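You operate a simulated robot arm through the tools that you are given. There is no shell and no other tool. Be economical: measure what you need, move in short steps, check, and stop when the job is done.

You are at the controls of a simulated two-armed robot. One attempt, no reset.

Task
Switch off the red hand lamp and carry it in the blue tray to the trolley, using both hands.
Fine: raise the trolley's guard rail afterwards.

Only the result counts: the job must be done as asked and must still hold three seconds after the hand-in. Knocking over, shifting, dropping, spilling or breaking anything else fails it.

Robot
Two 7-joint arms with two-finger parallel grippers on one trunk, on a base that drives. Base frame: it is fixed to the floor where the robot stands at the start and does not move with it; the origin is under the middle of the robot, x ahead of it, y to its left, z up. Units: mm, rad, N and s.
The left shoulder is at the start at [60, 143, 978], the right one opposite. With the tool pointing down near the work surface each hand reaches from about 320 to 740 mm from the robot's upright axis, wherever it stands, measured 20 degrees to its own side. Places, roughly: blue tray [600, 500, 900]; red hand lamp switch [500, 100, 900]; top of the trolley [-1100, 300, 800]; trolley guard rail [-800, 300, 800]. Payload 1.57 kg a hand.
Tool frame (each hand has its own): the origin (TCP) lies between the finger pads and is the grasp point; the fingertips stand 30 mm ahead of it; z points along the fingers, y is the line along which they close. Largest opening 110 mm; finger width 24, thickness 12; the body of the gripper, 48 by 112 mm, starts 78 mm behind the TCP.
Orientation is told as [roll, pitch, yaw] about the base's x, y, z axes, in that order, counted from this pose: with the fingers straight down and closing along the base's y, the tool's x points along the base's -x, its y along +y and its z along -z.

Tools
- The arms move only by the tool drive_tool. It takes "left_increments", "right_increments" or both (then of equal length, played together; a hand with none holds still); each is a list of rows, each a list of 7 numbers: the shift along the tool's x, y, z in units of 40 mm (1.0 is 40 mm), then the turn, a rotation vector about the tool's x, y, z in units of 8 degrees (1.0 is 8 degrees), then the gripper command, from -1 (fully open) to 1 (shut), values between in proportion. In form: [[tx, ty, tz, ax, ay, az, jaw], ...]. A call has 1 to 12 rows; each row shifts and turns the commanded pose from where the row before left it, along the tool's axes as they then stand. A call with a number of a shift or a turn outside -1 to 1 is refused whole. Each row takes 0.2 s and may step no farther than 50 mm and 0.15 rad from the row before; otherwise, or with a gripper value out of range, the whole call is refused. Where a pose cannot be reached the arm comes as near as it can. A force on the tool above 90 N (or 10 N above the force at the start of the call, whichever is more), or a blocked arm, ends the call early, and 0.2 s more pass. The fingers move at their own pace (about 45 mm/s each) and stop on an object; they squeeze with about 40 N. The grip force told is the motor's: it shows also when the fingers shut on nothing. Time passes only in rows, and 0.2 s behind the last, so rows that do not move let the fingers close. The reply holds the time, the measured pose of the TCP, the force on the tool along the base axes, the opening and the grip force, in the units named above and with some noise, with the torque about the TCP (base axes, N m) and any sound that the robot's microphone picked up.
- Cameras (640 x 400 px; columns grow to the right, rows downward): "scene" is now at [-21, 61.4, 1570.9]; the picture's right is [0.99, -0.15, 0.00], its down [-0.13, -0.87, -0.48] and it looks along [0.07, 0.48, -0.88] (base axes); focal length 214 px, centre (320, 200). "left" rides on the left gripper at [70, -16, -141] in its tool frame; the picture's right is [0.23, 0.97, 0.00], its down [-0.86, 0.20, -0.48] and it looks along [-0.47, 0.11, 0.88] (tool axes); focal length 222 px, centre (320, 200). "right" rides on the right gripper at [70, 16, -141] in its tool frame; the picture's right is [-0.23, 0.97, 0.00], its down [-0.86, -0.20, -0.48] and it looks along [-0.47, -0.11, 0.88] (tool axes); focal length 222 px, centre (320, 200). There is no depth. A picture from a camera that has moved, and an enlarged one, comes with that camera's place and axes in the base frame and with its lens.
- capture(camera): a new picture of that camera. No time passes.
- lift_body(by): slides the trunk up (or, below 0, down) by that many mm; the arms and the scene camera ride with it, the base frame stays. It gives what a move gives, with no picture.
- roll_base(legs): drives the robot by 1 to 6 legs, each [ahead, left, turn to the left] in mm, mm and rad, along the robot's own axes; the way and the turn of a leg run together, so that a leg with both is an arc; at most 1500 mm and 3.142 rad a leg. The arms and the cameras ride along, it lands a little off, and it stops where it bumps. It gives what a move gives.
- pan_tilt(pan, tilt): turns the head with the scene camera to pan (to the left, within 1.501 rad either way) and tilt (down, from -0.506 to 1.204), counted from straight ahead of the robot. It gives what a move gives.
- close_up(camera, box): a new picture of the part [left, top, right, bottom] of that camera's present view, enlarged. No time passes.
- hand_in(): hands the job in; it is judged then, once.

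Go step by step. Nothing tells you exact positions but the pictures and the camera data: compare them with the known pose of the tool, close in by small moves and look again before you grip or let go. The budget is 120 turns and 88 pictures, counting those below and the enlarged ones. Unless the task says otherwise, let go and move clear before handing in, and close with one line.

The tools are called after ">>>" as a command line: name --argument value ..., lists and objects as JSON in quotes. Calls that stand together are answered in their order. drive_tool: Moves the arms, as the interface text tells. Its arguments: {"type":"object","properties":{"left_increments":{"type":"array","items":{"type":"array","items":{"type":"number"}}},"right_increments":{"type":"array","items":{"type":"array","items":{"type":"number"}}}},"required":[]} The other tools are called the same way: lift_body (by) slides the trunk up or down; roll_base (legs) drives the base; pan_tilt (pan, tilt) turns the head that bears the scene camera; capture (camera) takes a picture; close_up (camera, box) takes an enlarged picture of a part of a camera's view; hand_in () hands the job in.

At the start:

```text
time_s: 0.0
left_position: [283.3, 364.2, 1146.3]
left_tcp_rot: [0.001, 0.001, -0.001]
left_force: [-0.2, 0.7, -0.3]
left_ft_torque: [0.02, -0.02, 0.02]
left_opening: 109.9
left_grasp_force: 0.0
right_position: [390.7, 13.6, 1167.9]
right_tcp_rot: [-0.001, -0.002, 0.0]
right_force: [0.6, -0.3, 0.3]
right_ft_torque: [-0.03, 0.0, 0.0]
right_opening: 110.2
right_grasp_force: 0.0
trunk travel left (down, up): [-577.0, 13.0]
robot x, y, heading: [-0.1, -0.7, -0.0]
head pan, tilt: [1.421, 1.066]
```

scene: 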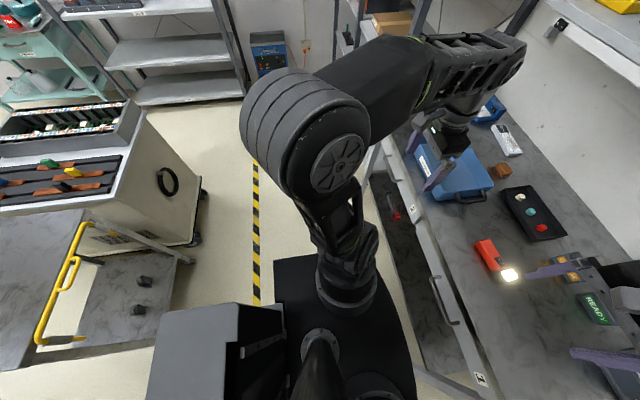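
right: 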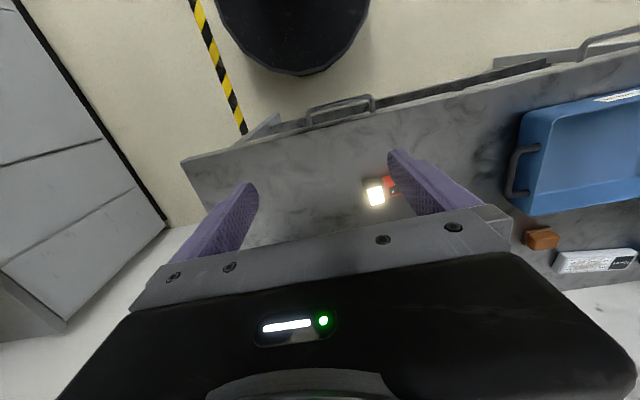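
left: 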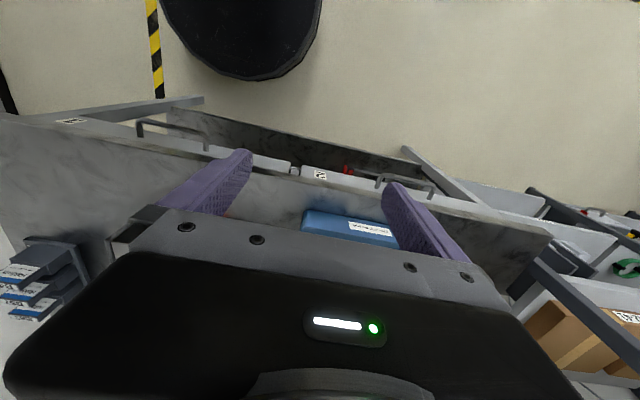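

The bench with the blue tray and the lit red lamp lies ahead-left, the trolley with the yellow rail behind-left. I first turn the head to see the bench properly.

>>> pan_tilt --pan 0.4 --tilt 0.9

>>> capture --camera "scene"

```text
time_s: 1.3
left_position: [282.9, 362.4, 1145.9]
left_tcp_rot: [0.001, 0.001, 0.001]
left_force: [-0.3, -0.6, 1.1]
left_ft_torque: [0.0, 0.02, 0.0]
left_opening: 109.9
left_grasp_force: 0.2
right_position: [390.2, 12.9, 1167.2]
right_tcp_rot: [0.002, 0.0, -0.001]
right_force: [-0.1, 0.4, 0.1]
right_ft_torque: [0.0, -0.02, 0.02]
right_opening: 110.1
right_grasp_force: 0.1
trunk travel left (down, up): [-577.0, 13.0]
robot x, y, heading: [-0.5, -0.6, 0.001]
head pan, tilt: [0.4, 0.901]
```

```text
84 pictures are left
camera scene: at [38.7, 26.2, 1582.6], right [0.39, -0.92, 0.0], down [-0.72, -0.31, -0.62], along [0.57, 0.24, -0.78], focal length 214 px, centre (320, 200)
```

scene: 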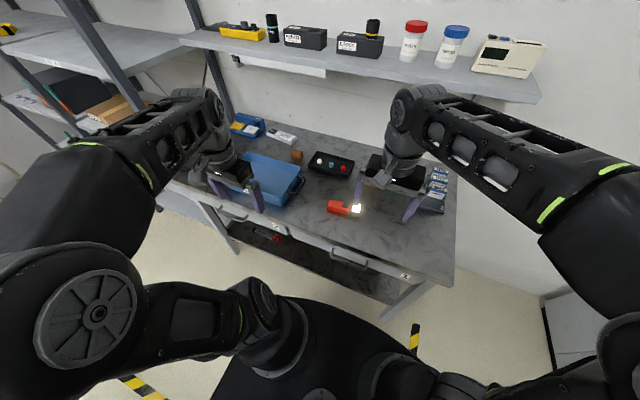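

>>> close_up --camera "scene" --box '[200, 90, 460, 290]'

>>> close_up --camera "right" --box '[330, 60, 640, 290]'

```text
2.00 times, centred on (330, 190) of scene
camera zoom: at [38.7, 26.2, 1582.6], right [0.39, -0.92, 0.0], down [-0.72, -0.31, -0.62], along [0.57, 0.24, -0.78], focal length 429 px, centre (300, 220)
```

zoom: 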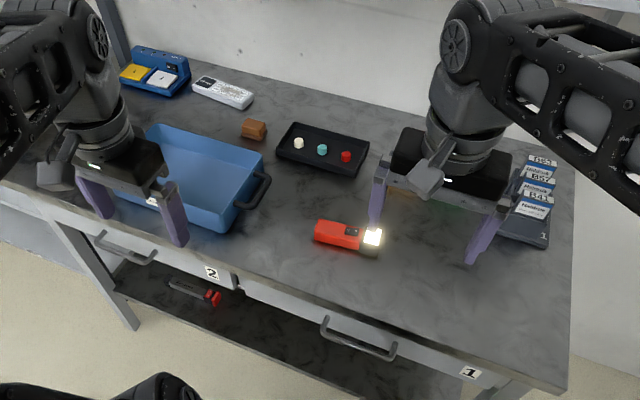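

```text
1.74 times, centred on (485, 175) of right
camera zoom: at [321.4, 28.7, 1307.7], right [0.23, 0.97, 0.0], down [0.85, -0.2, 0.48], along [0.47, -0.11, -0.88], focal length 386 px, centre (33, 244)
```

zoom: 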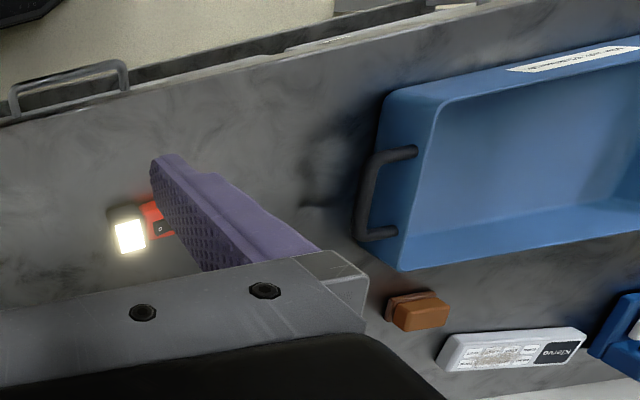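

The lamp lies roughly along y with its switch near [541, 126, 910]. I bring the right hand above it to look at the switch.

>>> drive_tool --right_increments '[[-0.75, 0.565, 0.585, 0, 0, 0, -1], [-0.75, 0.565, 0.585, 0, 0, 0, -1], [-0.75, 0.565, 0.585, 0, 0, 0, -1], [-0.75, 0.565, 0.585, 0, 0, 0, -1], [-0.75, 0.565, 0.585, 0, 0, 0, -1]]'

>>> capture --camera "right"

```text
time_s: 2.5
left_position: [285.7, 363.2, 1145.8]
left_tcp_rot: [0.001, 0.004, -0.001]
left_force: [-0.5, 0.2, 0.0]
left_ft_torque: [-0.02, 0.02, 0.03]
left_opening: 110.0
left_grasp_force: 0.1
right_position: [541.4, 127.5, 1047.4]
right_tcp_rot: [0.0, 0.0, 0.0]
right_force: [-0.3, 0.3, -0.3]
right_ft_torque: [0.02, 0.0, -0.01]
right_opening: 110.1
right_grasp_force: 0.0
trunk travel left (down, up): [-577.0, 13.0]
robot x, y, heading: [-3.2, 0.2, 0.002]
head pan, tilt: [0.4, 0.901]
```

```text
81 pictures are left
camera right: at [473.3, 143.5, 1188.3], right [0.23, 0.97, 0.0], down [0.85, -0.2, 0.48], along [0.47, -0.11, -0.88], focal length 222 px, centre (320, 200)
```

right: 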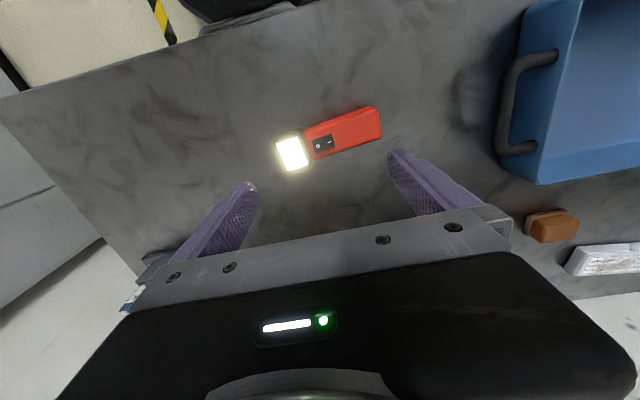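

>>> close_up --camera "right" --box '[260, 90, 400, 178]'

>>> close_up --camera "scene" --box '[310, 180, 380, 230]'

```text
4.55 times, centred on (330, 134) of right
camera zoom: at [473.3, 143.5, 1188.3], right [0.23, 0.97, 0.0], down [0.85, -0.2, 0.48], along [0.47, -0.11, -0.88], focal length 1010 px, centre (274, 500)
```

zoom: 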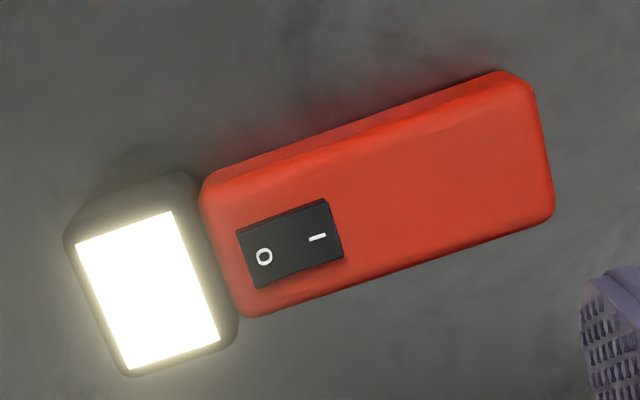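

```text
8.00 times, centred on (345, 205) of scene
camera zoom: at [40.2, 27.2, 1582.6], right [0.39, -0.92, 0.0], down [-0.72, -0.31, -0.62], along [0.57, 0.24, -0.78], focal length 1716 px, centre (120, 160)
```

zoom: 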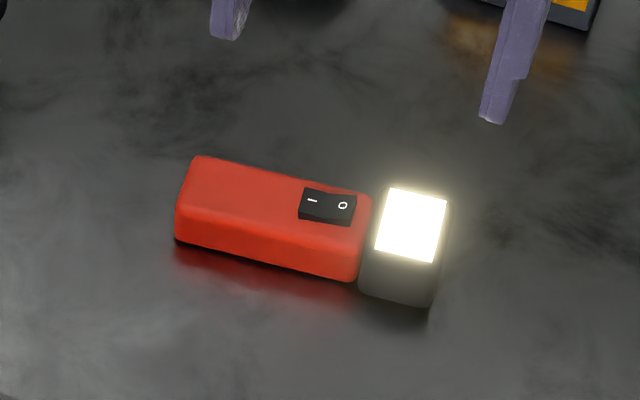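

It is a rocker switch with the I side pressed. The O side sits at about [545.5, 122, 914]. I will tilt the right hand 15° so the outer edge of its left finger can press O, and first hover above it.

>>> drive_tool --right_increments '[[-0.05, -0.8, 0.75, 0, 0, 0, -1], [-0.05, -0.8, 0.75, 0, 0, 0, -1], [0, 0, 0, 0.95, 0, 0, -1], [0, 0, 0, 0.93, 0, 0, -1], [0, 0, 0, 0, 0, 0, -1]]'

>>> capture --camera "right"

>>> close_up --camera "scene" --box '[310, 180, 380, 230]'

```text
time_s: 3.7
left_position: [283.9, 364.0, 1145.9]
left_tcp_rot: [-0.002, 0.002, 0.002]
left_force: [0.5, 0.8, 0.1]
left_ft_torque: [0.03, -0.01, -0.01]
left_opening: 110.3
left_grasp_force: 0.1
right_position: [543.9, 61.9, 991.0]
right_tcp_rot: [-0.263, 0.0, 0.0]
right_force: [0.1, -0.4, 0.9]
right_ft_torque: [0.02, 0.0, -0.01]
right_opening: 110.0
right_grasp_force: 0.0
trunk travel left (down, up): [-577.0, 13.0]
robot x, y, heading: [-0.0, 0.3, -0.005]
head pan, tilt: [0.4, 0.901]
```

```text
78 pictures are left
camera right: at [475.5, 114.2, 1122.6], right [0.23, 0.94, -0.25], down [0.85, -0.07, 0.52], along [0.47, -0.33, -0.82], focal length 222 px, centre (320, 200)
```

right: 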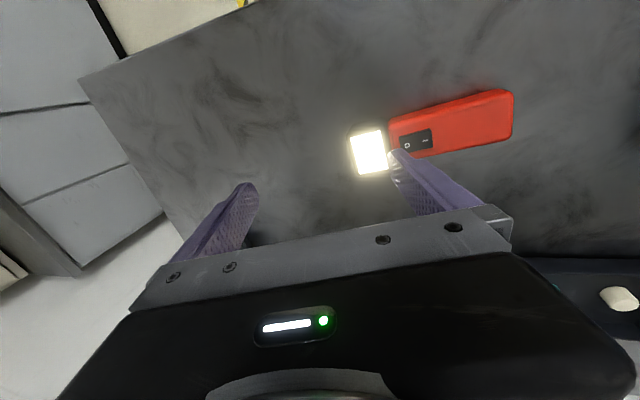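

```text
8.00 times, centred on (345, 205) of scene
camera zoom: at [38.7, 26.1, 1582.6], right [0.39, -0.92, 0.0], down [-0.72, -0.3, -0.62], along [0.57, 0.24, -0.78], focal length 1716 px, centre (120, 160)
```

zoom: 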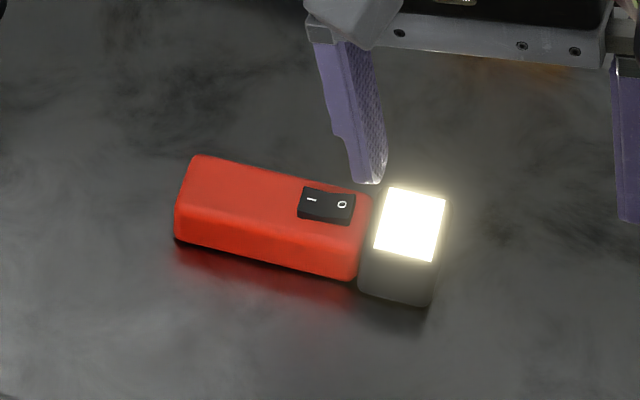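

The finger edge hovers just beside the O mark, about where I computed. I lower it close to contact.

>>> drive_tool --right_increments '[[0, 0.11, 0.256, 0, 0, 0, -1], [0, 0.11, 0.256, 0, 0, 0, -1], [0, 0, 0, 0, 0, 0, -1]]'

>>> close_up --camera "scene" --box '[310, 180, 380, 230]'

>>> close_up --camera "right" --box '[330, 70, 530, 190]'

```text
time_s: 4.5
left_position: [284.8, 363.1, 1146.8]
left_tcp_rot: [0.001, 0.002, 0.001]
left_force: [0.2, 0.4, 0.1]
left_ft_torque: [-0.01, -0.03, 0.03]
left_opening: 109.9
left_grasp_force: 0.0
right_position: [544.5, 65.3, 968.9]
right_tcp_rot: [-0.262, -0.003, 0.002]
right_force: [-1.0, 0.7, -1.3]
right_ft_torque: [0.0, 0.06, -0.01]
right_opening: 110.0
right_grasp_force: 0.1
trunk travel left (down, up): [-577.0, 13.0]
robot x, y, heading: [0.9, 1.1, -0.005]
head pan, tilt: [0.4, 0.901]
```

```text
8.00 times, centred on (345, 205) of scene
camera zoom: at [38.7, 26.1, 1582.6], right [0.39, -0.92, 0.0], down [-0.72, -0.3, -0.62], along [0.57, 0.24, -0.78], focal length 1716 px, centre (120, 160)
```

zoom: 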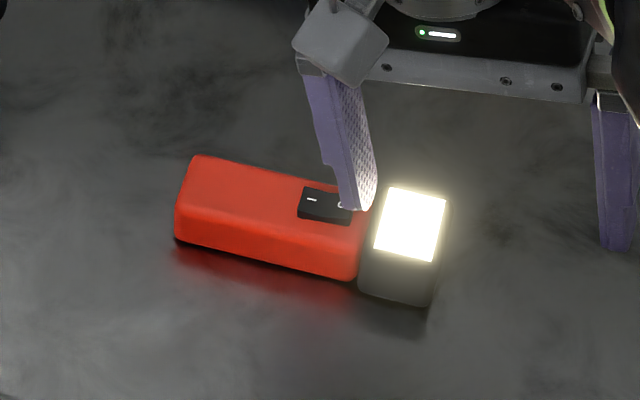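

```text
3.20 times, centred on (430, 130) of right
camera zoom: at [475.5, 116.9, 1100.2], right [0.23, 0.94, -0.25], down [0.85, -0.07, 0.51], along [0.47, -0.33, -0.82], focal length 711 px, centre (-32, 424)
```

zoom: 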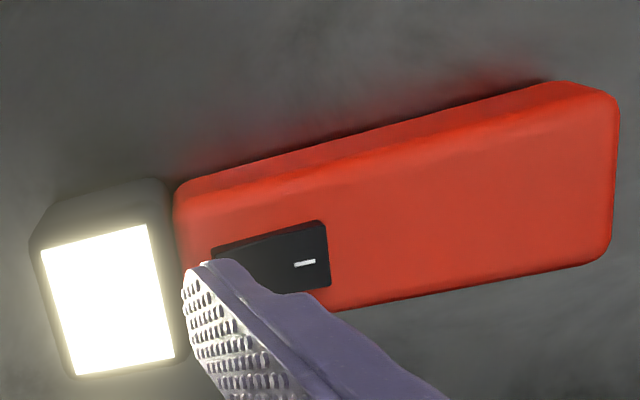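

The fingertip is right over the O end. I press down in small steps, watching force and sound.

>>> drive_tool --right_increments '[[0, 0.013, 0.048, 0, 0, 0, -1], [0, 0.013, 0.048, 0, 0, 0, -1], [0, 0, 0, 0, 0, 0, -1]]'

```text
time_s: 5.3
left_position: [284.0, 363.7, 1145.8]
left_tcp_rot: [0.001, 0.002, 0.0]
left_force: [-0.2, -0.4, 0.5]
left_ft_torque: [-0.03, 0.0, -0.04]
left_opening: 109.8
left_grasp_force: 0.0
right_position: [544.4, 64.7, 964.5]
right_tcp_rot: [-0.26, -0.002, 0.0]
right_force: [-1.1, -0.1, 1.2]
right_ft_torque: [0.08, 0.02, 0.01]
right_opening: 110.2
right_grasp_force: 0.0
trunk travel left (down, up): [-577.0, 13.0]
robot x, y, heading: [-1.0, 0.3, 0.0]
head pan, tilt: [0.4, 0.901]
```

>>> drive_tool --right_increments '[[0, 0.013, 0.048, 0, 0, 0, -1], [0, 0, 0, 0, 0, 0, -1]]'

>>> close_up --camera "right" --box '[330, 70, 530, 190]'

```text
time_s: 5.9
left_position: [284.3, 363.2, 1145.3]
left_tcp_rot: [-0.001, 0.0, 0.0]
left_force: [-0.1, 0.1, -0.2]
left_ft_torque: [0.01, -0.02, -0.06]
left_opening: 110.2
left_grasp_force: 0.0
right_position: [544.1, 64.1, 962.6]
right_tcp_rot: [-0.263, -0.004, -0.001]
right_force: [-0.5, -0.2, 1.8]
right_ft_torque: [0.06, 0.02, 0.04]
right_opening: 109.6
right_grasp_force: 0.0
trunk travel left (down, up): [-577.0, 13.0]
robot x, y, heading: [-1.7, 2.1, -0.004]
head pan, tilt: [0.4, 0.901]
heard: click
```

```text
3.20 times, centred on (430, 130) of right
camera zoom: at [475.4, 117.0, 1094.2], right [0.23, 0.94, -0.25], down [0.85, -0.07, 0.51], along [0.47, -0.33, -0.82], focal length 711 px, centre (-32, 424)
```

zoom: 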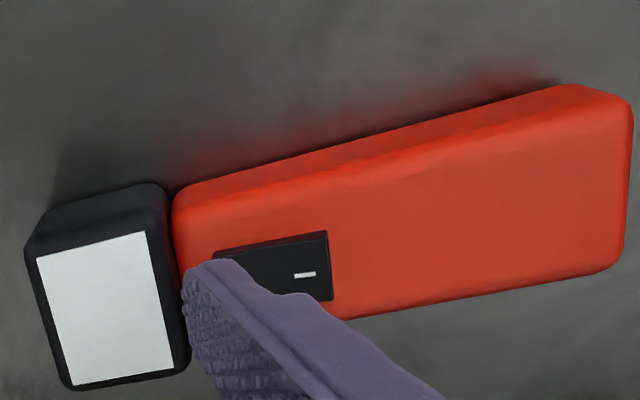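

Click heard and the lamp is dark. I raise the right hand, level it and move it aside, and bring the left hand up over the lamp's body to look at tray and lamp.

>>> drive_tool --right_increments '[[0, -0.24, -0.9, 0, 0, 0, -1], [0, -0.24, -0.9, 0, 0, 0, -1], [0, -0.24, -0.9, 0, 0, 0, -1], [0, 0, 0, -0.95, 0, 0, -1], [0, 0, 0, -0.93, 0, 0, -1], [0.8, -0.8, 0, 0, 0, 0, -1], [0.8, -0.8, 0, 0, 0, 0, -1], [0.8, -0.8, 0, 0, 0, 0, -1], [0.8, -0.8, 0, 0, 0, 0, -1]]'

>>> pan_tilt --pan 0.6 --tilt 0.7

>>> capture --camera "scene"

```text
time_s: 7.9
left_position: [282.6, 361.6, 1146.9]
left_tcp_rot: [0.001, 0.001, 0.001]
left_force: [-0.1, -1.2, -0.6]
left_ft_torque: [0.03, -0.03, 0.01]
left_opening: 110.0
left_grasp_force: 0.0
right_position: [413.3, -60.4, 1007.9]
right_tcp_rot: [0.003, -0.003, 0.001]
right_force: [0.1, -0.1, -0.7]
right_ft_torque: [0.06, -0.04, 0.02]
right_opening: 110.2
right_grasp_force: 0.0
right hand out of reach, approached as far as the arm can: row 2, 3
trunk travel left (down, up): [-577.0, 13.0]
robot x, y, heading: [0.0, 1.5, -0.003]
head pan, tilt: [0.4, 0.901]
```

```text
time_s: 8.6
left_position: [283.7, 364.2, 1145.8]
left_tcp_rot: [0.0, -0.001, 0.001]
left_force: [1.1, 0.1, -0.6]
left_ft_torque: [0.05, -0.03, 0.0]
left_opening: 110.0
left_grasp_force: 0.0
right_position: [413.7, -59.7, 1008.2]
right_tcp_rot: [-0.001, 0.0, 0.0]
right_force: [0.0, 0.0, -0.2]
right_ft_torque: [0.01, 0.04, -0.03]
right_opening: 109.9
right_grasp_force: 0.0
trunk travel left (down, up): [-577.0, 13.0]
robot x, y, heading: [1.1, 3.6, 0.0]
head pan, tilt: [0.6, 0.7]
```

```text
73 pictures are left
camera scene: at [39.2, 44.5, 1598.7], right [0.56, -0.83, 0.0], down [-0.53, -0.36, -0.76], along [0.63, 0.43, -0.64], focal length 214 px, centre (320, 200)
```

scene: 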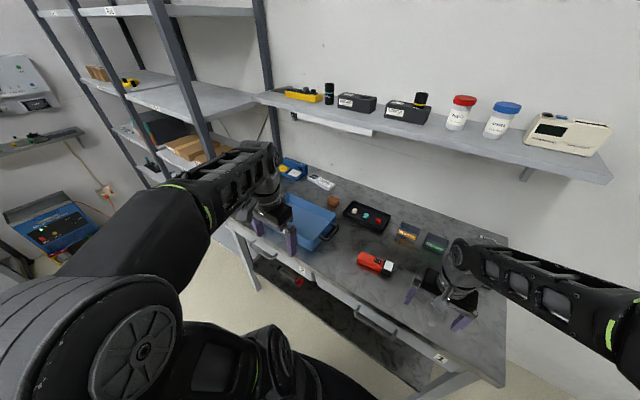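

The lamp is off, and the right hand is aside. I now move the left hand over the lamp body, then yaw it to close across the lamp.

>>> drive_tool --left_increments '[[-0.803, -0.669, 0.394, 0, 0, 0, -1], [-0.803, -0.669, 0.394, 0, 0, 0, -1], [-0.803, -0.669, 0.394, 0, 0, 0, -1], [-0.803, -0.669, 0.394, 0, 0, 0, -1], [-0.803, -0.669, 0.394, 0, 0, 0, -1], [-0.803, -0.669, 0.394, 0, 0, 0, -1], [-0.803, -0.669, 0.394, 0, 0, 0, -1], [-0.803, -0.669, 0.394, 0, 0, 0, -1]]'

>>> drive_tool --left_increments '[[0, 0, 0, 0, 0, 0.966, -1], [0, 0, 0, 0, 0, 0.966, -1], [0, 0, 0, 0, 0, 0.966, -1], [0, 0, 0, 0, 0, 0.966, -1], [0, 0, 0, 0, 0, 0.966, -1], [0, 0, 0, 0, 0, 0.966, -1], [0, 0, 0, 0, 0, 0.966, -1], [0, 0, 0, 0, 0, 0.966, -1], [0, 0, 0, 0, 0, 0.966, -1], [0, 0, 0, 0, 0, 0.966, -1], [0, 0, 0, 0, 0, 0.966, -1]]'

>>> capture --camera "left"

>>> capture --camera "scene"

```text
time_s: 10.4
left_position: [540.9, 146.9, 1016.9]
left_tcp_rot: [0.004, -0.001, 0.0]
left_force: [0.2, -0.7, -0.5]
left_ft_torque: [0.04, 0.02, 0.0]
left_opening: 110.1
left_grasp_force: 0.0
right_position: [414.8, -59.9, 1005.7]
right_tcp_rot: [0.001, 0.0, 0.001]
right_force: [-0.7, 1.1, 0.1]
right_ft_torque: [-0.01, 0.02, -0.01]
right_opening: 110.2
right_grasp_force: 0.0
trunk travel left (down, up): [-577.0, 13.0]
robot x, y, heading: [1.5, -1.9, -0.0]
head pan, tilt: [0.6, 0.7]
```

```text
time_s: 12.8
left_position: [542.1, 148.3, 1019.0]
left_tcp_rot: [-0.001, 0.0, -1.487]
left_force: [0.5, 0.1, -0.3]
left_ft_torque: [-0.03, 0.01, 0.01]
left_opening: 110.2
left_grasp_force: 0.1
right_position: [414.3, -58.7, 1008.0]
right_tcp_rot: [0.0, -0.002, 0.001]
right_force: [0.2, -0.3, 0.4]
right_ft_torque: [0.03, -0.01, 0.02]
right_opening: 110.0
right_grasp_force: 0.0
trunk travel left (down, up): [-577.0, 13.0]
robot x, y, heading: [-3.4, 0.4, 0.003]
head pan, tilt: [0.6, 0.7]
```

```text
72 pictures are left
camera left: at [519.1, 217.9, 1160.0], right [0.95, 0.31, 0.0], down [0.27, -0.84, 0.48], along [0.15, -0.45, -0.88], focal length 222 px, centre (320, 200)
```

left: 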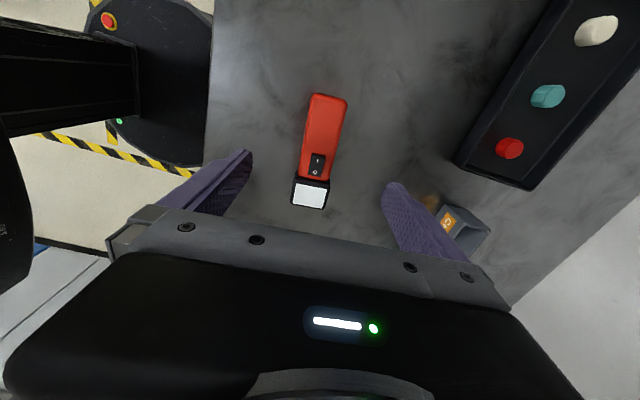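

```text
71 pictures are left
camera scene: at [39.4, 44.7, 1598.8], right [0.56, -0.83, 0.0], down [-0.53, -0.36, -0.76], along [0.63, 0.43, -0.64], focal length 214 px, centre (320, 200)
```

scene: 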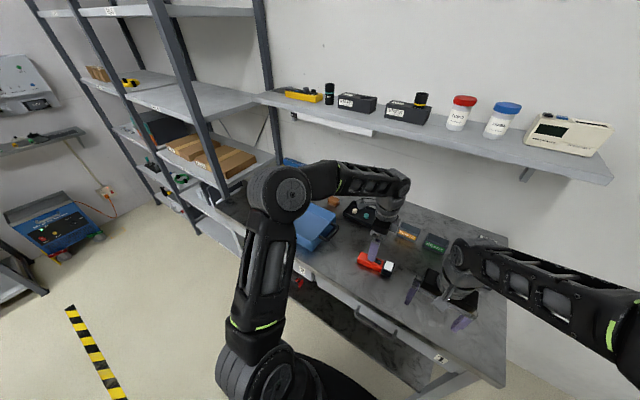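

The lamp sits between the fingers. I trim yaw and position and lower so the fingertips end a few mm over the table.

>>> drive_tool --left_increments '[[0.1, -0.025, 0.8, 0, 0, -0.2, -1], [0, 0, 0.85, 0, 0, 0, -1], [0, 0, 0.8, 0, 0, 0, -1], [0, 0, 0, 0, 0, 0, -1]]'

>>> capture --camera "left"

```text
time_s: 13.8
left_position: [539.4, 152.2, 921.1]
left_tcp_rot: [-0.001, 0.0, -1.456]
left_force: [0.5, -0.6, -0.9]
left_ft_torque: [0.0, 0.0, 0.01]
left_opening: 110.0
left_grasp_force: 0.0
right_position: [412.7, -58.8, 1007.8]
right_tcp_rot: [0.0, -0.001, -0.001]
right_force: [0.0, -0.5, -0.2]
right_ft_torque: [-0.02, 0.0, -0.02]
right_opening: 109.9
right_grasp_force: 0.0
trunk travel left (down, up): [-577.0, 13.0]
robot x, y, heading: [-0.5, 1.5, -0.001]
head pan, tilt: [0.6, 0.7]
```

```text
70 pictures are left
camera left: at [516.2, 220.5, 1061.4], right [0.94, 0.34, 0.0], down [0.3, -0.83, 0.48], along [0.16, -0.45, -0.88], focal length 222 px, centre (320, 200)
```

left: 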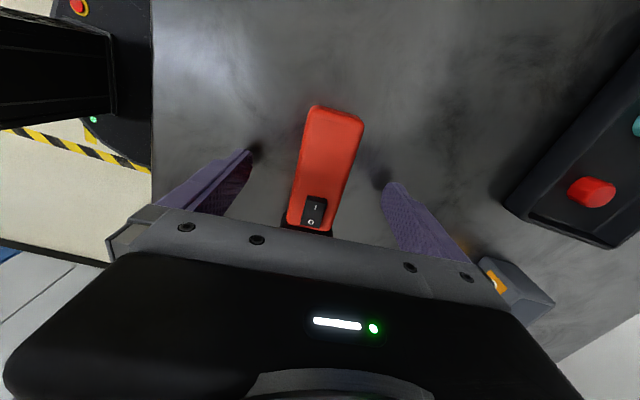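

Lamp is centred between the pads. Lower 6 mm and close.

>>> drive_tool --left_increments '[[0, 0, 0.14, 0, 0, 0, -1], [0, 0, 0, 0, 0, 0, 0], [0, 0, 0, 0, 0, 0, 0.6], [0, 0, 0, 0, 0, 0, 1], [0, 0, 0, 0, 0, 0, 1], [0, 0, 0, 0, 0, 0, 1], [0, 0, 0, 0, 0, 0, 1]]'

```text
time_s: 15.4
left_position: [539.6, 151.1, 916.3]
left_tcp_rot: [-0.001, 0.001, -1.456]
left_force: [-0.4, -0.2, -0.1]
left_ft_torque: [-0.03, -0.01, -0.04]
left_opening: 39.5
left_grasp_force: 28.7
right_position: [414.2, -59.3, 1007.9]
right_tcp_rot: [0.001, -0.002, -0.001]
right_force: [0.7, 0.1, -0.6]
right_ft_torque: [0.01, 0.03, -0.04]
right_opening: 110.1
right_grasp_force: 0.0
trunk travel left (down, up): [-577.0, 13.0]
robot x, y, heading: [0.7, 2.1, -0.004]
head pan, tilt: [0.6, 0.7]
```

Gripped. I lift the lamp 100 mm and look.

>>> drive_tool --left_increments '[[0, 0, -0.8, 0, 0, 0, 1], [0, 0, -0.85, 0, 0, 0, 1], [0, 0, -0.85, 0, 0, 0, 1], [0, 0, 0, 0, 0, 0, 1]]'

>>> capture --camera "left"

>>> close_up --camera "scene" --box '[220, 130, 480, 290]'

```text
time_s: 16.4
left_position: [540.1, 153.9, 1015.4]
left_tcp_rot: [-0.001, 0.0, -1.456]
left_force: [0.5, -0.2, -0.7]
left_ft_torque: [-0.01, 0.0, 0.02]
left_opening: 0.0
left_grasp_force: 21.1
right_position: [413.9, -59.3, 1007.6]
right_tcp_rot: [-0.001, 0.0, 0.001]
right_force: [0.5, 0.2, 0.1]
right_ft_torque: [0.0, -0.01, 0.02]
right_opening: 109.9
right_grasp_force: 0.0
trunk travel left (down, up): [-577.0, 13.0]
robot x, y, heading: [0.6, 1.8, 0.002]
head pan, tilt: [0.6, 0.7]
```

```text
69 pictures are left
camera left: at [516.2, 222.4, 1156.8], right [0.94, 0.34, 0.0], down [0.3, -0.83, 0.48], along [0.16, -0.45, -0.88], focal length 222 px, centre (320, 200)
```

left: 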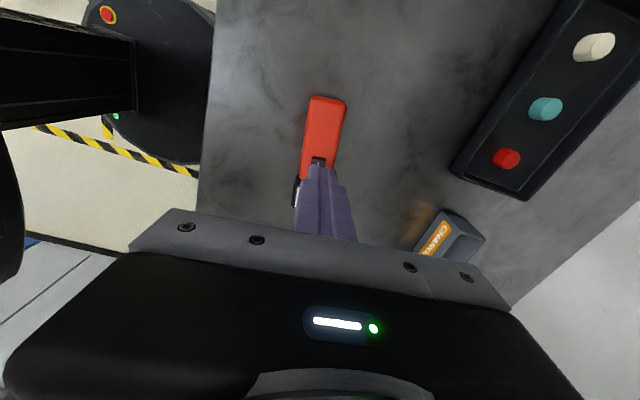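

```text
2.46 times, centred on (350, 210) of scene
camera zoom: at [39.8, 44.8, 1598.7], right [0.56, -0.83, 0.0], down [-0.53, -0.36, -0.76], along [0.63, 0.43, -0.64], focal length 528 px, centre (246, 175)
```

zoom: 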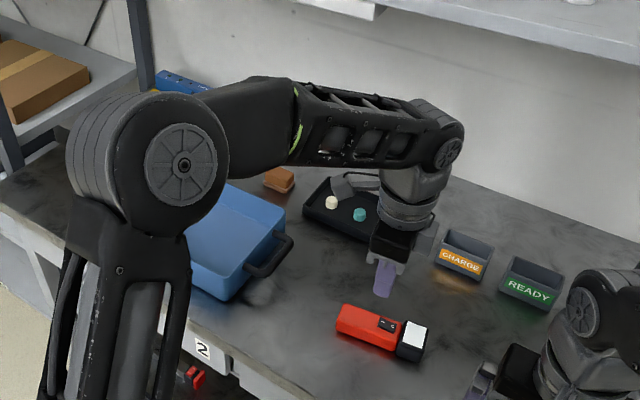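

The lamp slipped out and still lies on the table. I reopen and look at where it is before gripping lower and nearer its middle.

>>> drive_tool --left_increments '[[-0.3, 0, 0, 0, 0, 0, -1], [0, 0, 0, 0, 0, 0, -1], [0, 0, 0, 0, 0, 0, -1], [0, 0, 0, 0, 0, 0, -1], [0, 0, 0, 0, 0, 0, -1]]'

>>> close_up --camera "left" --box '[220, 80, 420, 220]'

```text
time_s: 17.6
left_position: [541.1, 140.9, 1015.1]
left_tcp_rot: [0.0, -0.001, -1.455]
left_force: [-0.1, 0.6, -0.4]
left_ft_torque: [-0.03, -0.03, -0.02]
left_opening: 103.8
left_grasp_force: 0.0
right_position: [414.5, -60.6, 1008.0]
right_tcp_rot: [0.0, -0.002, 0.0]
right_force: [0.2, 0.3, 0.0]
right_ft_torque: [0.01, -0.02, 0.02]
right_opening: 110.4
right_grasp_force: 0.2
trunk travel left (down, up): [-577.0, 13.0]
robot x, y, heading: [1.5, 1.8, -0.002]
head pan, tilt: [0.6, 0.7]
```

```text
2.86 times, centred on (320, 150) of left
camera zoom: at [517.6, 209.9, 1156.5], right [0.94, 0.34, 0.0], down [0.3, -0.83, 0.48], along [0.16, -0.45, -0.88], focal length 635 px, centre (320, 343)
```

zoom: 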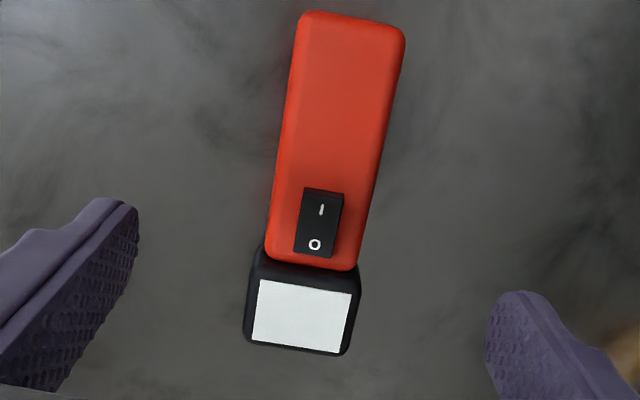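

Lamp axis is now about 10° off y. I turn 3.4°, descend to a lower grip, close with longer wait, and lift slightly to test.

>>> drive_tool --left_increments '[[0, 0, 0.85, 0, 0, -0.42, -1], [0, 0, 0.85, 0, 0, 0, -1], [0, 0, 0.8, 0, 0, 0, -1], [0, 0, 0, 0, 0, 0, -1]]'

```text
time_s: 18.6
left_position: [539.7, 141.7, 915.2]
left_tcp_rot: [0.001, 0.001, -1.396]
left_force: [-0.4, -0.1, 0.3]
left_ft_torque: [0.0, -0.02, 0.02]
left_opening: 109.9
left_grasp_force: 0.0
right_position: [413.6, -58.9, 1006.8]
right_tcp_rot: [0.0, 0.0, 0.0]
right_force: [0.8, 0.1, 0.0]
right_ft_torque: [-0.03, 0.0, 0.03]
right_opening: 110.1
right_grasp_force: 0.0
trunk travel left (down, up): [-577.0, 13.0]
robot x, y, heading: [-0.8, -1.1, -0.001]
head pan, tilt: [0.6, 0.7]
```

>>> drive_tool --left_increments '[[0, 0.03, 0.08, 0, 0, 0, -1], [0, 0, 0, 0, 0, 0, 0], [0, 0, 0, 0, 0, 0, 0.6], [0, 0, 0, 0, 0, 0, 1], [0, 0, 0, 0, 0, 0, 1], [0, 0, 0, 0, 0, 0, 1], [0, 0, 0, 0, 0, 0, 1], [0, 0, 0, 0, 0, 0, 1], [0, 0, 0, 0, 0, 0, 1], [0, 0, 0, 0, 0, 0, 1]]'

>>> capture --camera "left"

```text
time_s: 20.8
left_position: [542.5, 140.9, 913.1]
left_tcp_rot: [0.001, 0.001, -1.398]
left_force: [-0.8, 0.5, 0.1]
left_ft_torque: [0.02, 0.01, 0.01]
left_opening: 39.3
left_grasp_force: 40.5
right_position: [414.0, -59.6, 1007.9]
right_tcp_rot: [0.0, -0.001, -0.001]
right_force: [0.1, -0.5, -0.6]
right_ft_torque: [0.0, -0.01, 0.03]
right_opening: 109.9
right_grasp_force: 0.0
trunk travel left (down, up): [-577.0, 13.0]
robot x, y, heading: [-4.0, 0.8, 0.002]
head pan, tilt: [0.6, 0.7]
```

```text
66 pictures are left
camera left: at [514.2, 208.2, 1054.4], right [0.92, 0.39, 0.0], down [0.34, -0.81, 0.48], along [0.19, -0.44, -0.88], focal length 222 px, centre (320, 200)
```

left: 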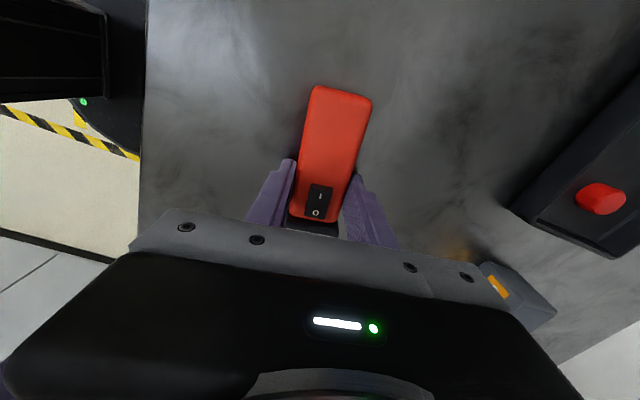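

Grip is at the full 40 N now. Small test lift.

>>> drive_tool --left_increments '[[0, 0, -0.15, 0, 0, 0, 1], [0, 0, -0.2, 0, 0, 0, 1], [0, 0, -0.2, 0, 0, 0, 1], [0, 0, 0, 0, 0, 0, 1]]'

>>> capture --camera "left"

```text
time_s: 21.8
left_position: [542.8, 141.1, 934.0]
left_tcp_rot: [0.001, -0.001, -1.399]
left_force: [-0.2, -0.1, -1.3]
left_ft_torque: [-0.02, 0.02, -0.02]
left_opening: 39.4
left_grasp_force: 40.0
right_position: [414.9, -58.8, 1006.6]
right_tcp_rot: [-0.001, 0.001, 0.002]
right_force: [0.0, -0.5, 0.3]
right_ft_torque: [-0.02, -0.01, -0.01]
right_opening: 110.0
right_grasp_force: 0.0
trunk travel left (down, up): [-577.0, 13.0]
robot x, y, heading: [1.2, -1.6, 0.001]
head pan, tilt: [0.6, 0.7]
```

```text
65 pictures are left
camera left: at [515.4, 207.8, 1075.9], right [0.92, 0.39, 0.0], down [0.34, -0.81, 0.48], along [0.19, -0.44, -0.88], focal length 222 px, centre (320, 200)
```

left: 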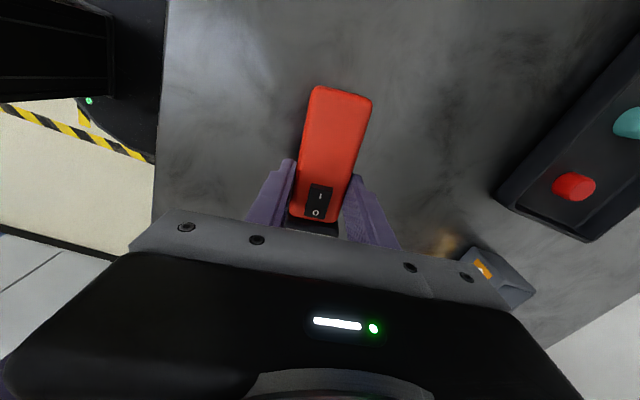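

The lamp holds. I lift it higher, then drive the base 250 mm left with a look afterwards.

>>> drive_tool --left_increments '[[0, 0, -0.6, 0, 0, 0, 1], [0, 0, -0.7, 0, 0, 0, 1], [0, 0, -0.7, 0, 0, 0, 1], [0, 0, -0.3, 0, 0, 0, 1], [0, 0, 0, 0, 0, 0, 1]]'

>>> roll_base --legs '[[0, 250, 0]]'

>>> capture --camera "scene"

>>> capture --camera "left"

>>> capture --camera "right"

```text
time_s: 23.0
left_position: [542.8, 141.5, 1026.1]
left_tcp_rot: [0.0, 0.0, -1.396]
left_force: [-0.5, 1.2, -1.4]
left_ft_torque: [-0.02, 0.0, 0.0]
left_opening: 39.3
left_grasp_force: 40.3
right_position: [415.3, -59.3, 1007.5]
right_tcp_rot: [-0.001, -0.002, 0.001]
right_force: [0.1, -0.2, -0.6]
right_ft_torque: [-0.01, -0.01, 0.02]
right_opening: 109.7
right_grasp_force: 0.1
trunk travel left (down, up): [-577.0, 13.0]
robot x, y, heading: [1.8, 0.1, 0.003]
head pan, tilt: [0.6, 0.7]
```

```text
time_s: 24.8
left_position: [543.8, 387.4, 1026.4]
left_tcp_rot: [0.001, 0.0, -1.402]
left_force: [-0.9, -0.6, -2.3]
left_ft_torque: [-0.01, -0.02, 0.0]
left_opening: 39.2
left_grasp_force: 39.8
right_position: [414.6, 187.5, 1006.3]
right_tcp_rot: [0.001, -0.003, -0.005]
right_force: [-0.5, 0.2, 0.0]
right_ft_torque: [-0.04, 0.0, -0.02]
right_opening: 110.0
right_grasp_force: 0.1
trunk travel left (down, up): [-577.0, 13.0]
robot x, y, heading: [3.4, 250.6, 0.0]
head pan, tilt: [0.6, 0.7]
```

```text
64 pictures are left
camera scene: at [40.2, 293.4, 1598.7], right [0.56, -0.83, 0.0], down [-0.53, -0.36, -0.76], along [0.63, 0.43, -0.64], focal length 214 px, centre (320, 200)
```

scene: 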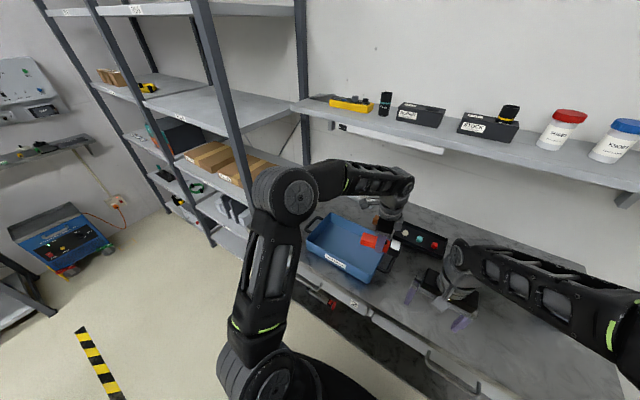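

```text
63 pictures are left
camera left: at [517.2, 454.4, 1166.8], right [0.92, 0.39, 0.0], down [0.34, -0.81, 0.48], along [0.19, -0.44, -0.88], focal length 222 px, centre (320, 200)
```

left: 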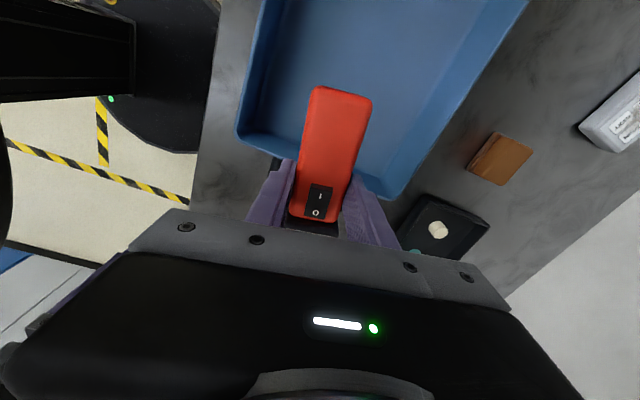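

```text
62 pictures are left
camera right: at [346.0, 203.6, 1148.5], right [0.23, 0.97, 0.0], down [0.85, -0.2, 0.48], along [0.47, -0.11, -0.88], focal length 222 px, centre (320, 200)
```

right: 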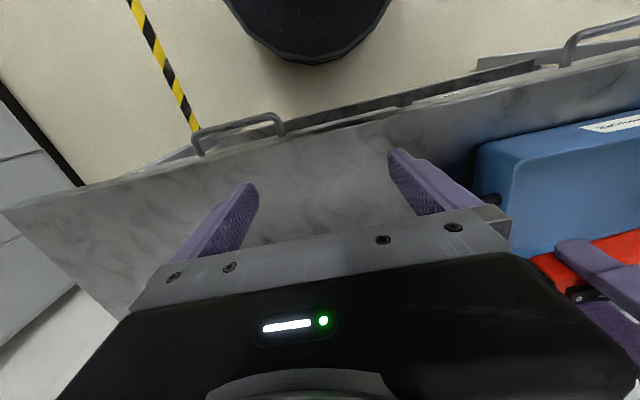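

The lamp is over the right end of the tray, which spans roughly y 375–640, x 460–640. I move the left hand further to the tray's middle and look.

>>> drive_tool --left_increments '[[0.963, 0.206, 0, 0, 0, 0, 1], [0.963, 0.206, 0, 0, 0, 0, 1], [0.963, 0.206, 0, 0, 0, 0, 1], [0, 0, 0, 0, 0, 0, 1]]'

>>> capture --camera "left"

>>> close_up --camera "scene" --box '[250, 150, 450, 290]'

```text
time_s: 25.8
left_position: [549.9, 503.5, 1027.8]
left_tcp_rot: [-0.001, 0.0, -1.402]
left_force: [0.7, -0.6, -1.6]
left_ft_torque: [0.04, 0.0, 0.01]
left_opening: 39.3
left_grasp_force: 40.0
right_position: [414.9, 186.4, 1008.1]
right_tcp_rot: [0.001, 0.001, -0.005]
right_force: [0.0, -0.9, 0.1]
right_ft_torque: [0.03, -0.02, -0.02]
right_opening: 109.8
right_grasp_force: 0.0
trunk travel left (down, up): [-577.0, 13.0]
robot x, y, heading: [1.2, 246.5, -0.003]
head pan, tilt: [0.6, 0.7]
```

```text
61 pictures are left
camera left: at [523.5, 570.8, 1168.6], right [0.92, 0.39, 0.0], down [0.34, -0.81, 0.48], along [0.18, -0.44, -0.88], focal length 222 px, centre (320, 200)
```

left: 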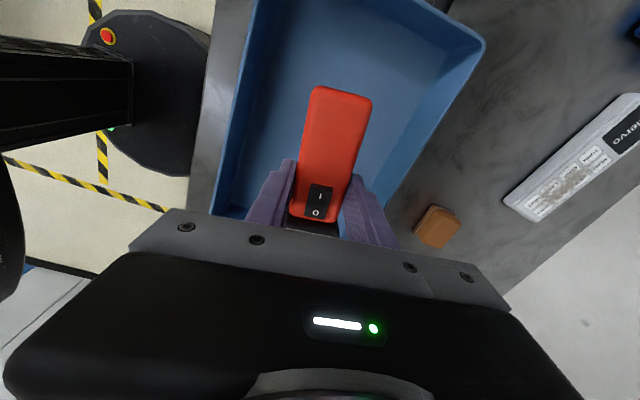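

```text
2.86 times, centred on (350, 220) of scene
camera zoom: at [40.3, 291.4, 1598.8], right [0.56, -0.83, 0.0], down [-0.53, -0.36, -0.76], along [0.63, 0.43, -0.64], focal length 613 px, centre (234, 143)
```

zoom: 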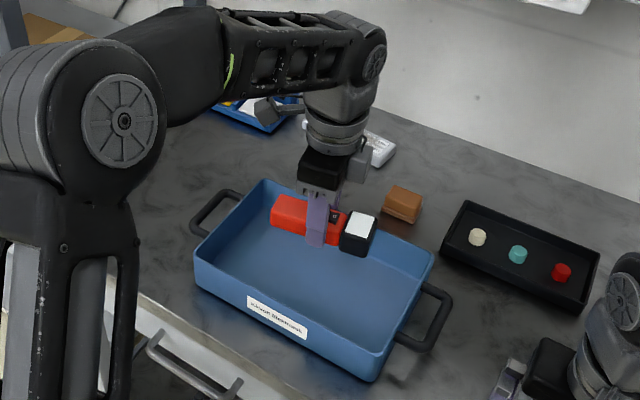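

The tray rim runs about x 466–640, y 370–641, centre [553, 506]; handles at y ≈ 328 and 683. The lamp is over the centre, so I lower it.

>>> drive_tool --left_increments '[[0, 0, 0.8, 0, 0, 0, 1], [0, 0, 0.8, 0, 0, 0, 1], [0, 0, 0.8, 0, 0, 0, 1], [0, 0, 0.05, 0, 0, 0, 1], [0, 0, 0, 0, 0, 0, 1]]'

>>> close_up --camera "scene" --box '[290, 180, 410, 290]'

```text
time_s: 27.0
left_position: [549.3, 504.8, 928.2]
left_tcp_rot: [0.0, 0.002, -1.403]
left_force: [0.3, -0.2, -1.4]
left_ft_torque: [0.02, -0.02, -0.02]
left_opening: 39.3
left_grasp_force: 39.9
right_position: [415.5, 187.0, 1008.4]
right_tcp_rot: [0.0, 0.0, -0.006]
right_force: [-0.2, -0.7, 0.4]
right_ft_torque: [-0.03, -0.01, 0.0]
right_opening: 110.0
right_grasp_force: 0.2
trunk travel left (down, up): [-577.0, 13.0]
robot x, y, heading: [-0.4, 245.9, -0.003]
head pan, tilt: [0.6, 0.7]
```

```text
3.64 times, centred on (350, 235) of scene
camera zoom: at [40.5, 292.2, 1598.7], right [0.56, -0.83, 0.0], down [-0.53, -0.36, -0.76], along [0.63, 0.43, -0.64], focal length 780 px, centre (211, 73)
```

zoom: 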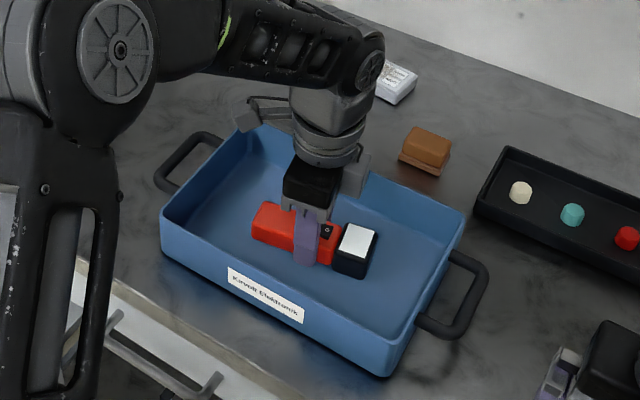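

Lamp is near the tray floor. I lower in small steps until the force shows contact.

>>> drive_tool --left_increments '[[0, 0, 0.08, 0, 0, 0, 1], [0, 0, 0.06, 0, 0, 0, 1], [0, 0, 0, 0, 0, 0, 1]]'

```text
time_s: 27.8
left_position: [549.0, 505.1, 921.9]
left_tcp_rot: [0.0, 0.0, -1.4]
left_force: [-0.4, 0.2, -1.5]
left_ft_torque: [-0.01, -0.01, 0.01]
left_opening: 39.3
left_grasp_force: 40.0
right_position: [414.6, 185.8, 1007.0]
right_tcp_rot: [0.0, -0.003, -0.006]
right_force: [0.2, 0.2, 0.3]
right_ft_torque: [0.0, -0.02, 0.02]
right_opening: 109.8
right_grasp_force: 0.0
trunk travel left (down, up): [-577.0, 13.0]
robot x, y, heading: [-2.4, 246.1, -0.001]
head pan, tilt: [0.6, 0.7]
```

>>> drive_tool --left_increments '[[0, 0, 0.05, 0, 0, 0, 1], [0, 0, 0.05, 0, 0, 0, 1], [0, 0, 0, 0, 0, 0, 1]]'

```text
time_s: 28.6
left_position: [548.5, 506.1, 918.9]
left_tcp_rot: [-0.002, 0.0, -1.401]
left_force: [0.2, 0.9, -1.3]
left_ft_torque: [0.03, -0.04, -0.01]
left_opening: 39.3
left_grasp_force: 39.8
right_position: [414.6, 186.2, 1008.0]
right_tcp_rot: [0.0, -0.001, -0.004]
right_force: [0.1, 0.6, -0.4]
right_ft_torque: [0.0, -0.03, 0.03]
right_opening: 109.8
right_grasp_force: 0.1
trunk travel left (down, up): [-577.0, 13.0]
robot x, y, heading: [2.7, 248.5, -0.002]
head pan, tilt: [0.6, 0.7]
```

>>> drive_tool --left_increments '[[0, 0, 0.05, 0, 0, 0, 1], [0, 0, 0, 0, 0, 0, 1]]'

```text
time_s: 29.2
left_position: [551.3, 504.7, 918.0]
left_tcp_rot: [0.002, 0.001, -1.401]
left_force: [-1.8, 1.5, 11.8]
left_ft_torque: [-0.22, 0.35, -0.08]
left_opening: 39.4
left_grasp_force: 39.1
right_position: [415.2, 187.0, 1009.1]
right_tcp_rot: [-0.001, -0.002, -0.005]
right_force: [1.3, -0.1, 0.2]
right_ft_torque: [0.02, -0.04, 0.03]
right_opening: 110.1
right_grasp_force: 0.0
trunk travel left (down, up): [-577.0, 13.0]
robot x, y, heading: [0.8, 245.6, 0.001]
head pan, tilt: [0.6, 0.7]
```

Contact with the tray floor. I open partly, then raise straight up.

>>> drive_tool --left_increments '[[0, 0, -0.03, 0, 0, 0, -0.3], [0, 0, 0, 0, 0, 0, -0.3], [0, 0, 0, 0, 0, 0, -0.3], [0, 0, -0.3, 0, 0, 0, -0.3], [0, 0, -0.8, 0, 0, 0, -0.3], [0, 0, -0.9, 0, 0, 0, -0.3], [0, 0, -0.9, 0, 0, 0, -0.3], [0, 0, 0, 0, 0, 0, -1]]'

>>> capture --camera "left"

```text
time_s: 31.0
left_position: [550.0, 505.9, 1033.7]
left_tcp_rot: [0.0, -0.002, -1.401]
left_force: [0.5, 0.5, -0.4]
left_ft_torque: [0.02, -0.01, 0.0]
left_opening: 105.7
left_grasp_force: 0.0
right_position: [414.8, 186.7, 1008.2]
right_tcp_rot: [0.0, 0.0, -0.003]
right_force: [0.4, -0.8, 0.6]
right_ft_torque: [0.02, 0.04, 0.0]
right_opening: 109.9
right_grasp_force: 0.0
trunk travel left (down, up): [-577.0, 13.0]
robot x, y, heading: [-1.3, 244.8, -0.003]
head pan, tilt: [0.6, 0.7]
```

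```text
58 pictures are left
camera left: at [522.4, 573.0, 1175.5], right [0.92, 0.39, 0.0], down [0.34, -0.81, 0.48], along [0.18, -0.44, -0.88], focal length 222 px, centre (320, 200)
```

left: 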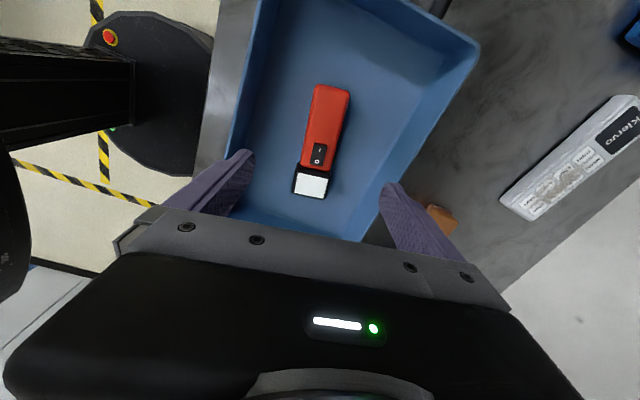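

The lamp rests in the tray, off. I turn the left hand back to yaw 0 and drive the base another 120 mm left so both handles are in comfortable reach.

>>> drive_tool --left_increments '[[0, 0, 0, 0, 0, -0.912, -1], [0, 0, 0, 0, 0, -0.912, -1], [0, 0, 0, 0, 0, -0.912, -1], [0, 0, 0, 0, 0, -0.912, -1], [0, 0, 0, 0, 0, -0.912, -1], [0, 0, 0, 0, 0, -0.912, -1], [0, 0, 0, 0, 0, -0.912, -1], [0, 0, 0, 0, 0, -0.912, -1], [0, 0, 0, 0, 0, -0.912, -1], [0, 0, 0, 0, 0, -0.912, -1], [0, 0, 0, 0, 0, -0.912, -1]]'

>>> roll_base --legs '[[0, 120, 0]]'

>>> capture --camera "scene"

>>> capture --camera "left"

>>> capture --camera "right"

```text
time_s: 33.4
left_position: [548.9, 503.2, 1034.1]
left_tcp_rot: [0.001, -0.001, 0.001]
left_force: [0.5, 0.1, 0.0]
left_ft_torque: [0.01, -0.01, -0.02]
left_opening: 110.0
left_grasp_force: 0.0
right_position: [414.6, 185.3, 1007.2]
right_tcp_rot: [0.0, -0.001, -0.005]
right_force: [0.0, -0.1, 0.4]
right_ft_torque: [0.01, 0.02, 0.0]
right_opening: 109.8
right_grasp_force: 0.0
trunk travel left (down, up): [-577.0, 13.0]
robot x, y, heading: [-1.2, 248.9, -0.002]
head pan, tilt: [0.6, 0.7]
```

```text
time_s: 34.6
left_position: [548.7, 624.3, 1033.6]
left_tcp_rot: [-0.001, -0.002, 0.0]
left_force: [-0.1, 1.0, -0.4]
left_ft_torque: [-0.04, 0.0, -0.02]
left_opening: 109.8
left_grasp_force: 0.0
right_position: [416.1, 305.5, 1008.5]
right_tcp_rot: [-0.001, -0.003, -0.005]
right_force: [-0.6, 0.2, -0.8]
right_ft_torque: [0.0, 0.01, -0.04]
right_opening: 110.0
right_grasp_force: 0.1
trunk travel left (down, up): [-577.0, 13.0]
robot x, y, heading: [1.5, 363.3, -0.007]
head pan, tilt: [0.6, 0.7]
```

```text
57 pictures are left
camera scene: at [40.6, 412.8, 1598.7], right [0.56, -0.83, 0.0], down [-0.53, -0.36, -0.76], along [0.63, 0.43, -0.64], focal length 214 px, centre (320, 200)
```

scene: 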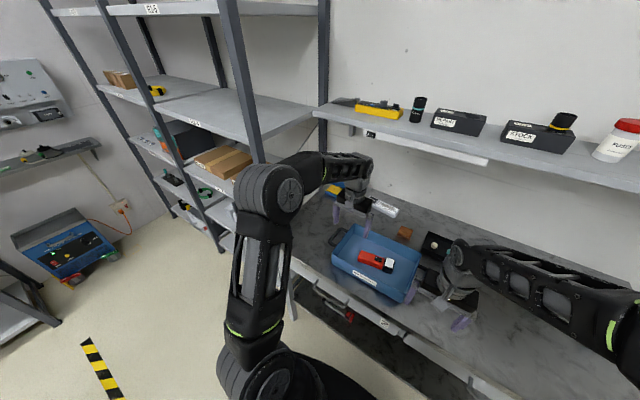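

```text
56 pictures are left
camera left: at [480.4, 609.1, 1174.2], right [-0.23, 0.97, 0.0], down [0.86, 0.2, 0.48], along [0.47, 0.11, -0.88], focal length 222 px, centre (320, 200)
```

left: 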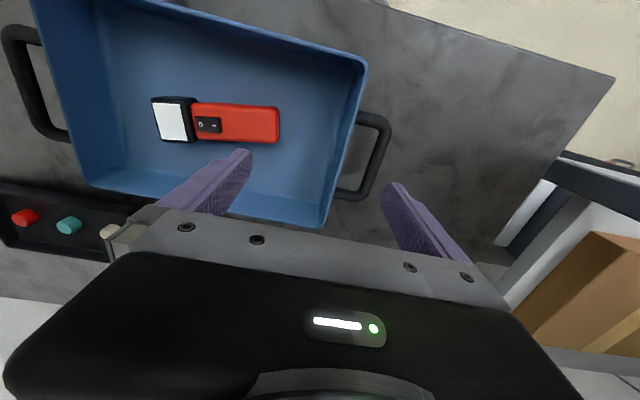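

```text
55 pictures are left
camera right: at [346.4, 322.7, 1148.6], right [0.23, 0.97, 0.0], down [0.85, -0.2, 0.48], along [0.47, -0.11, -0.88], focal length 222 px, centre (320, 200)
```

right: 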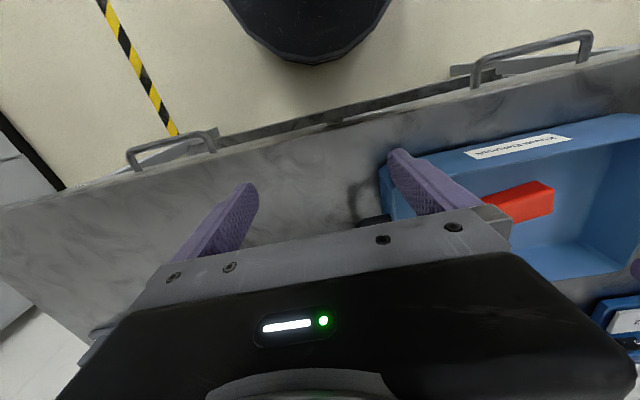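

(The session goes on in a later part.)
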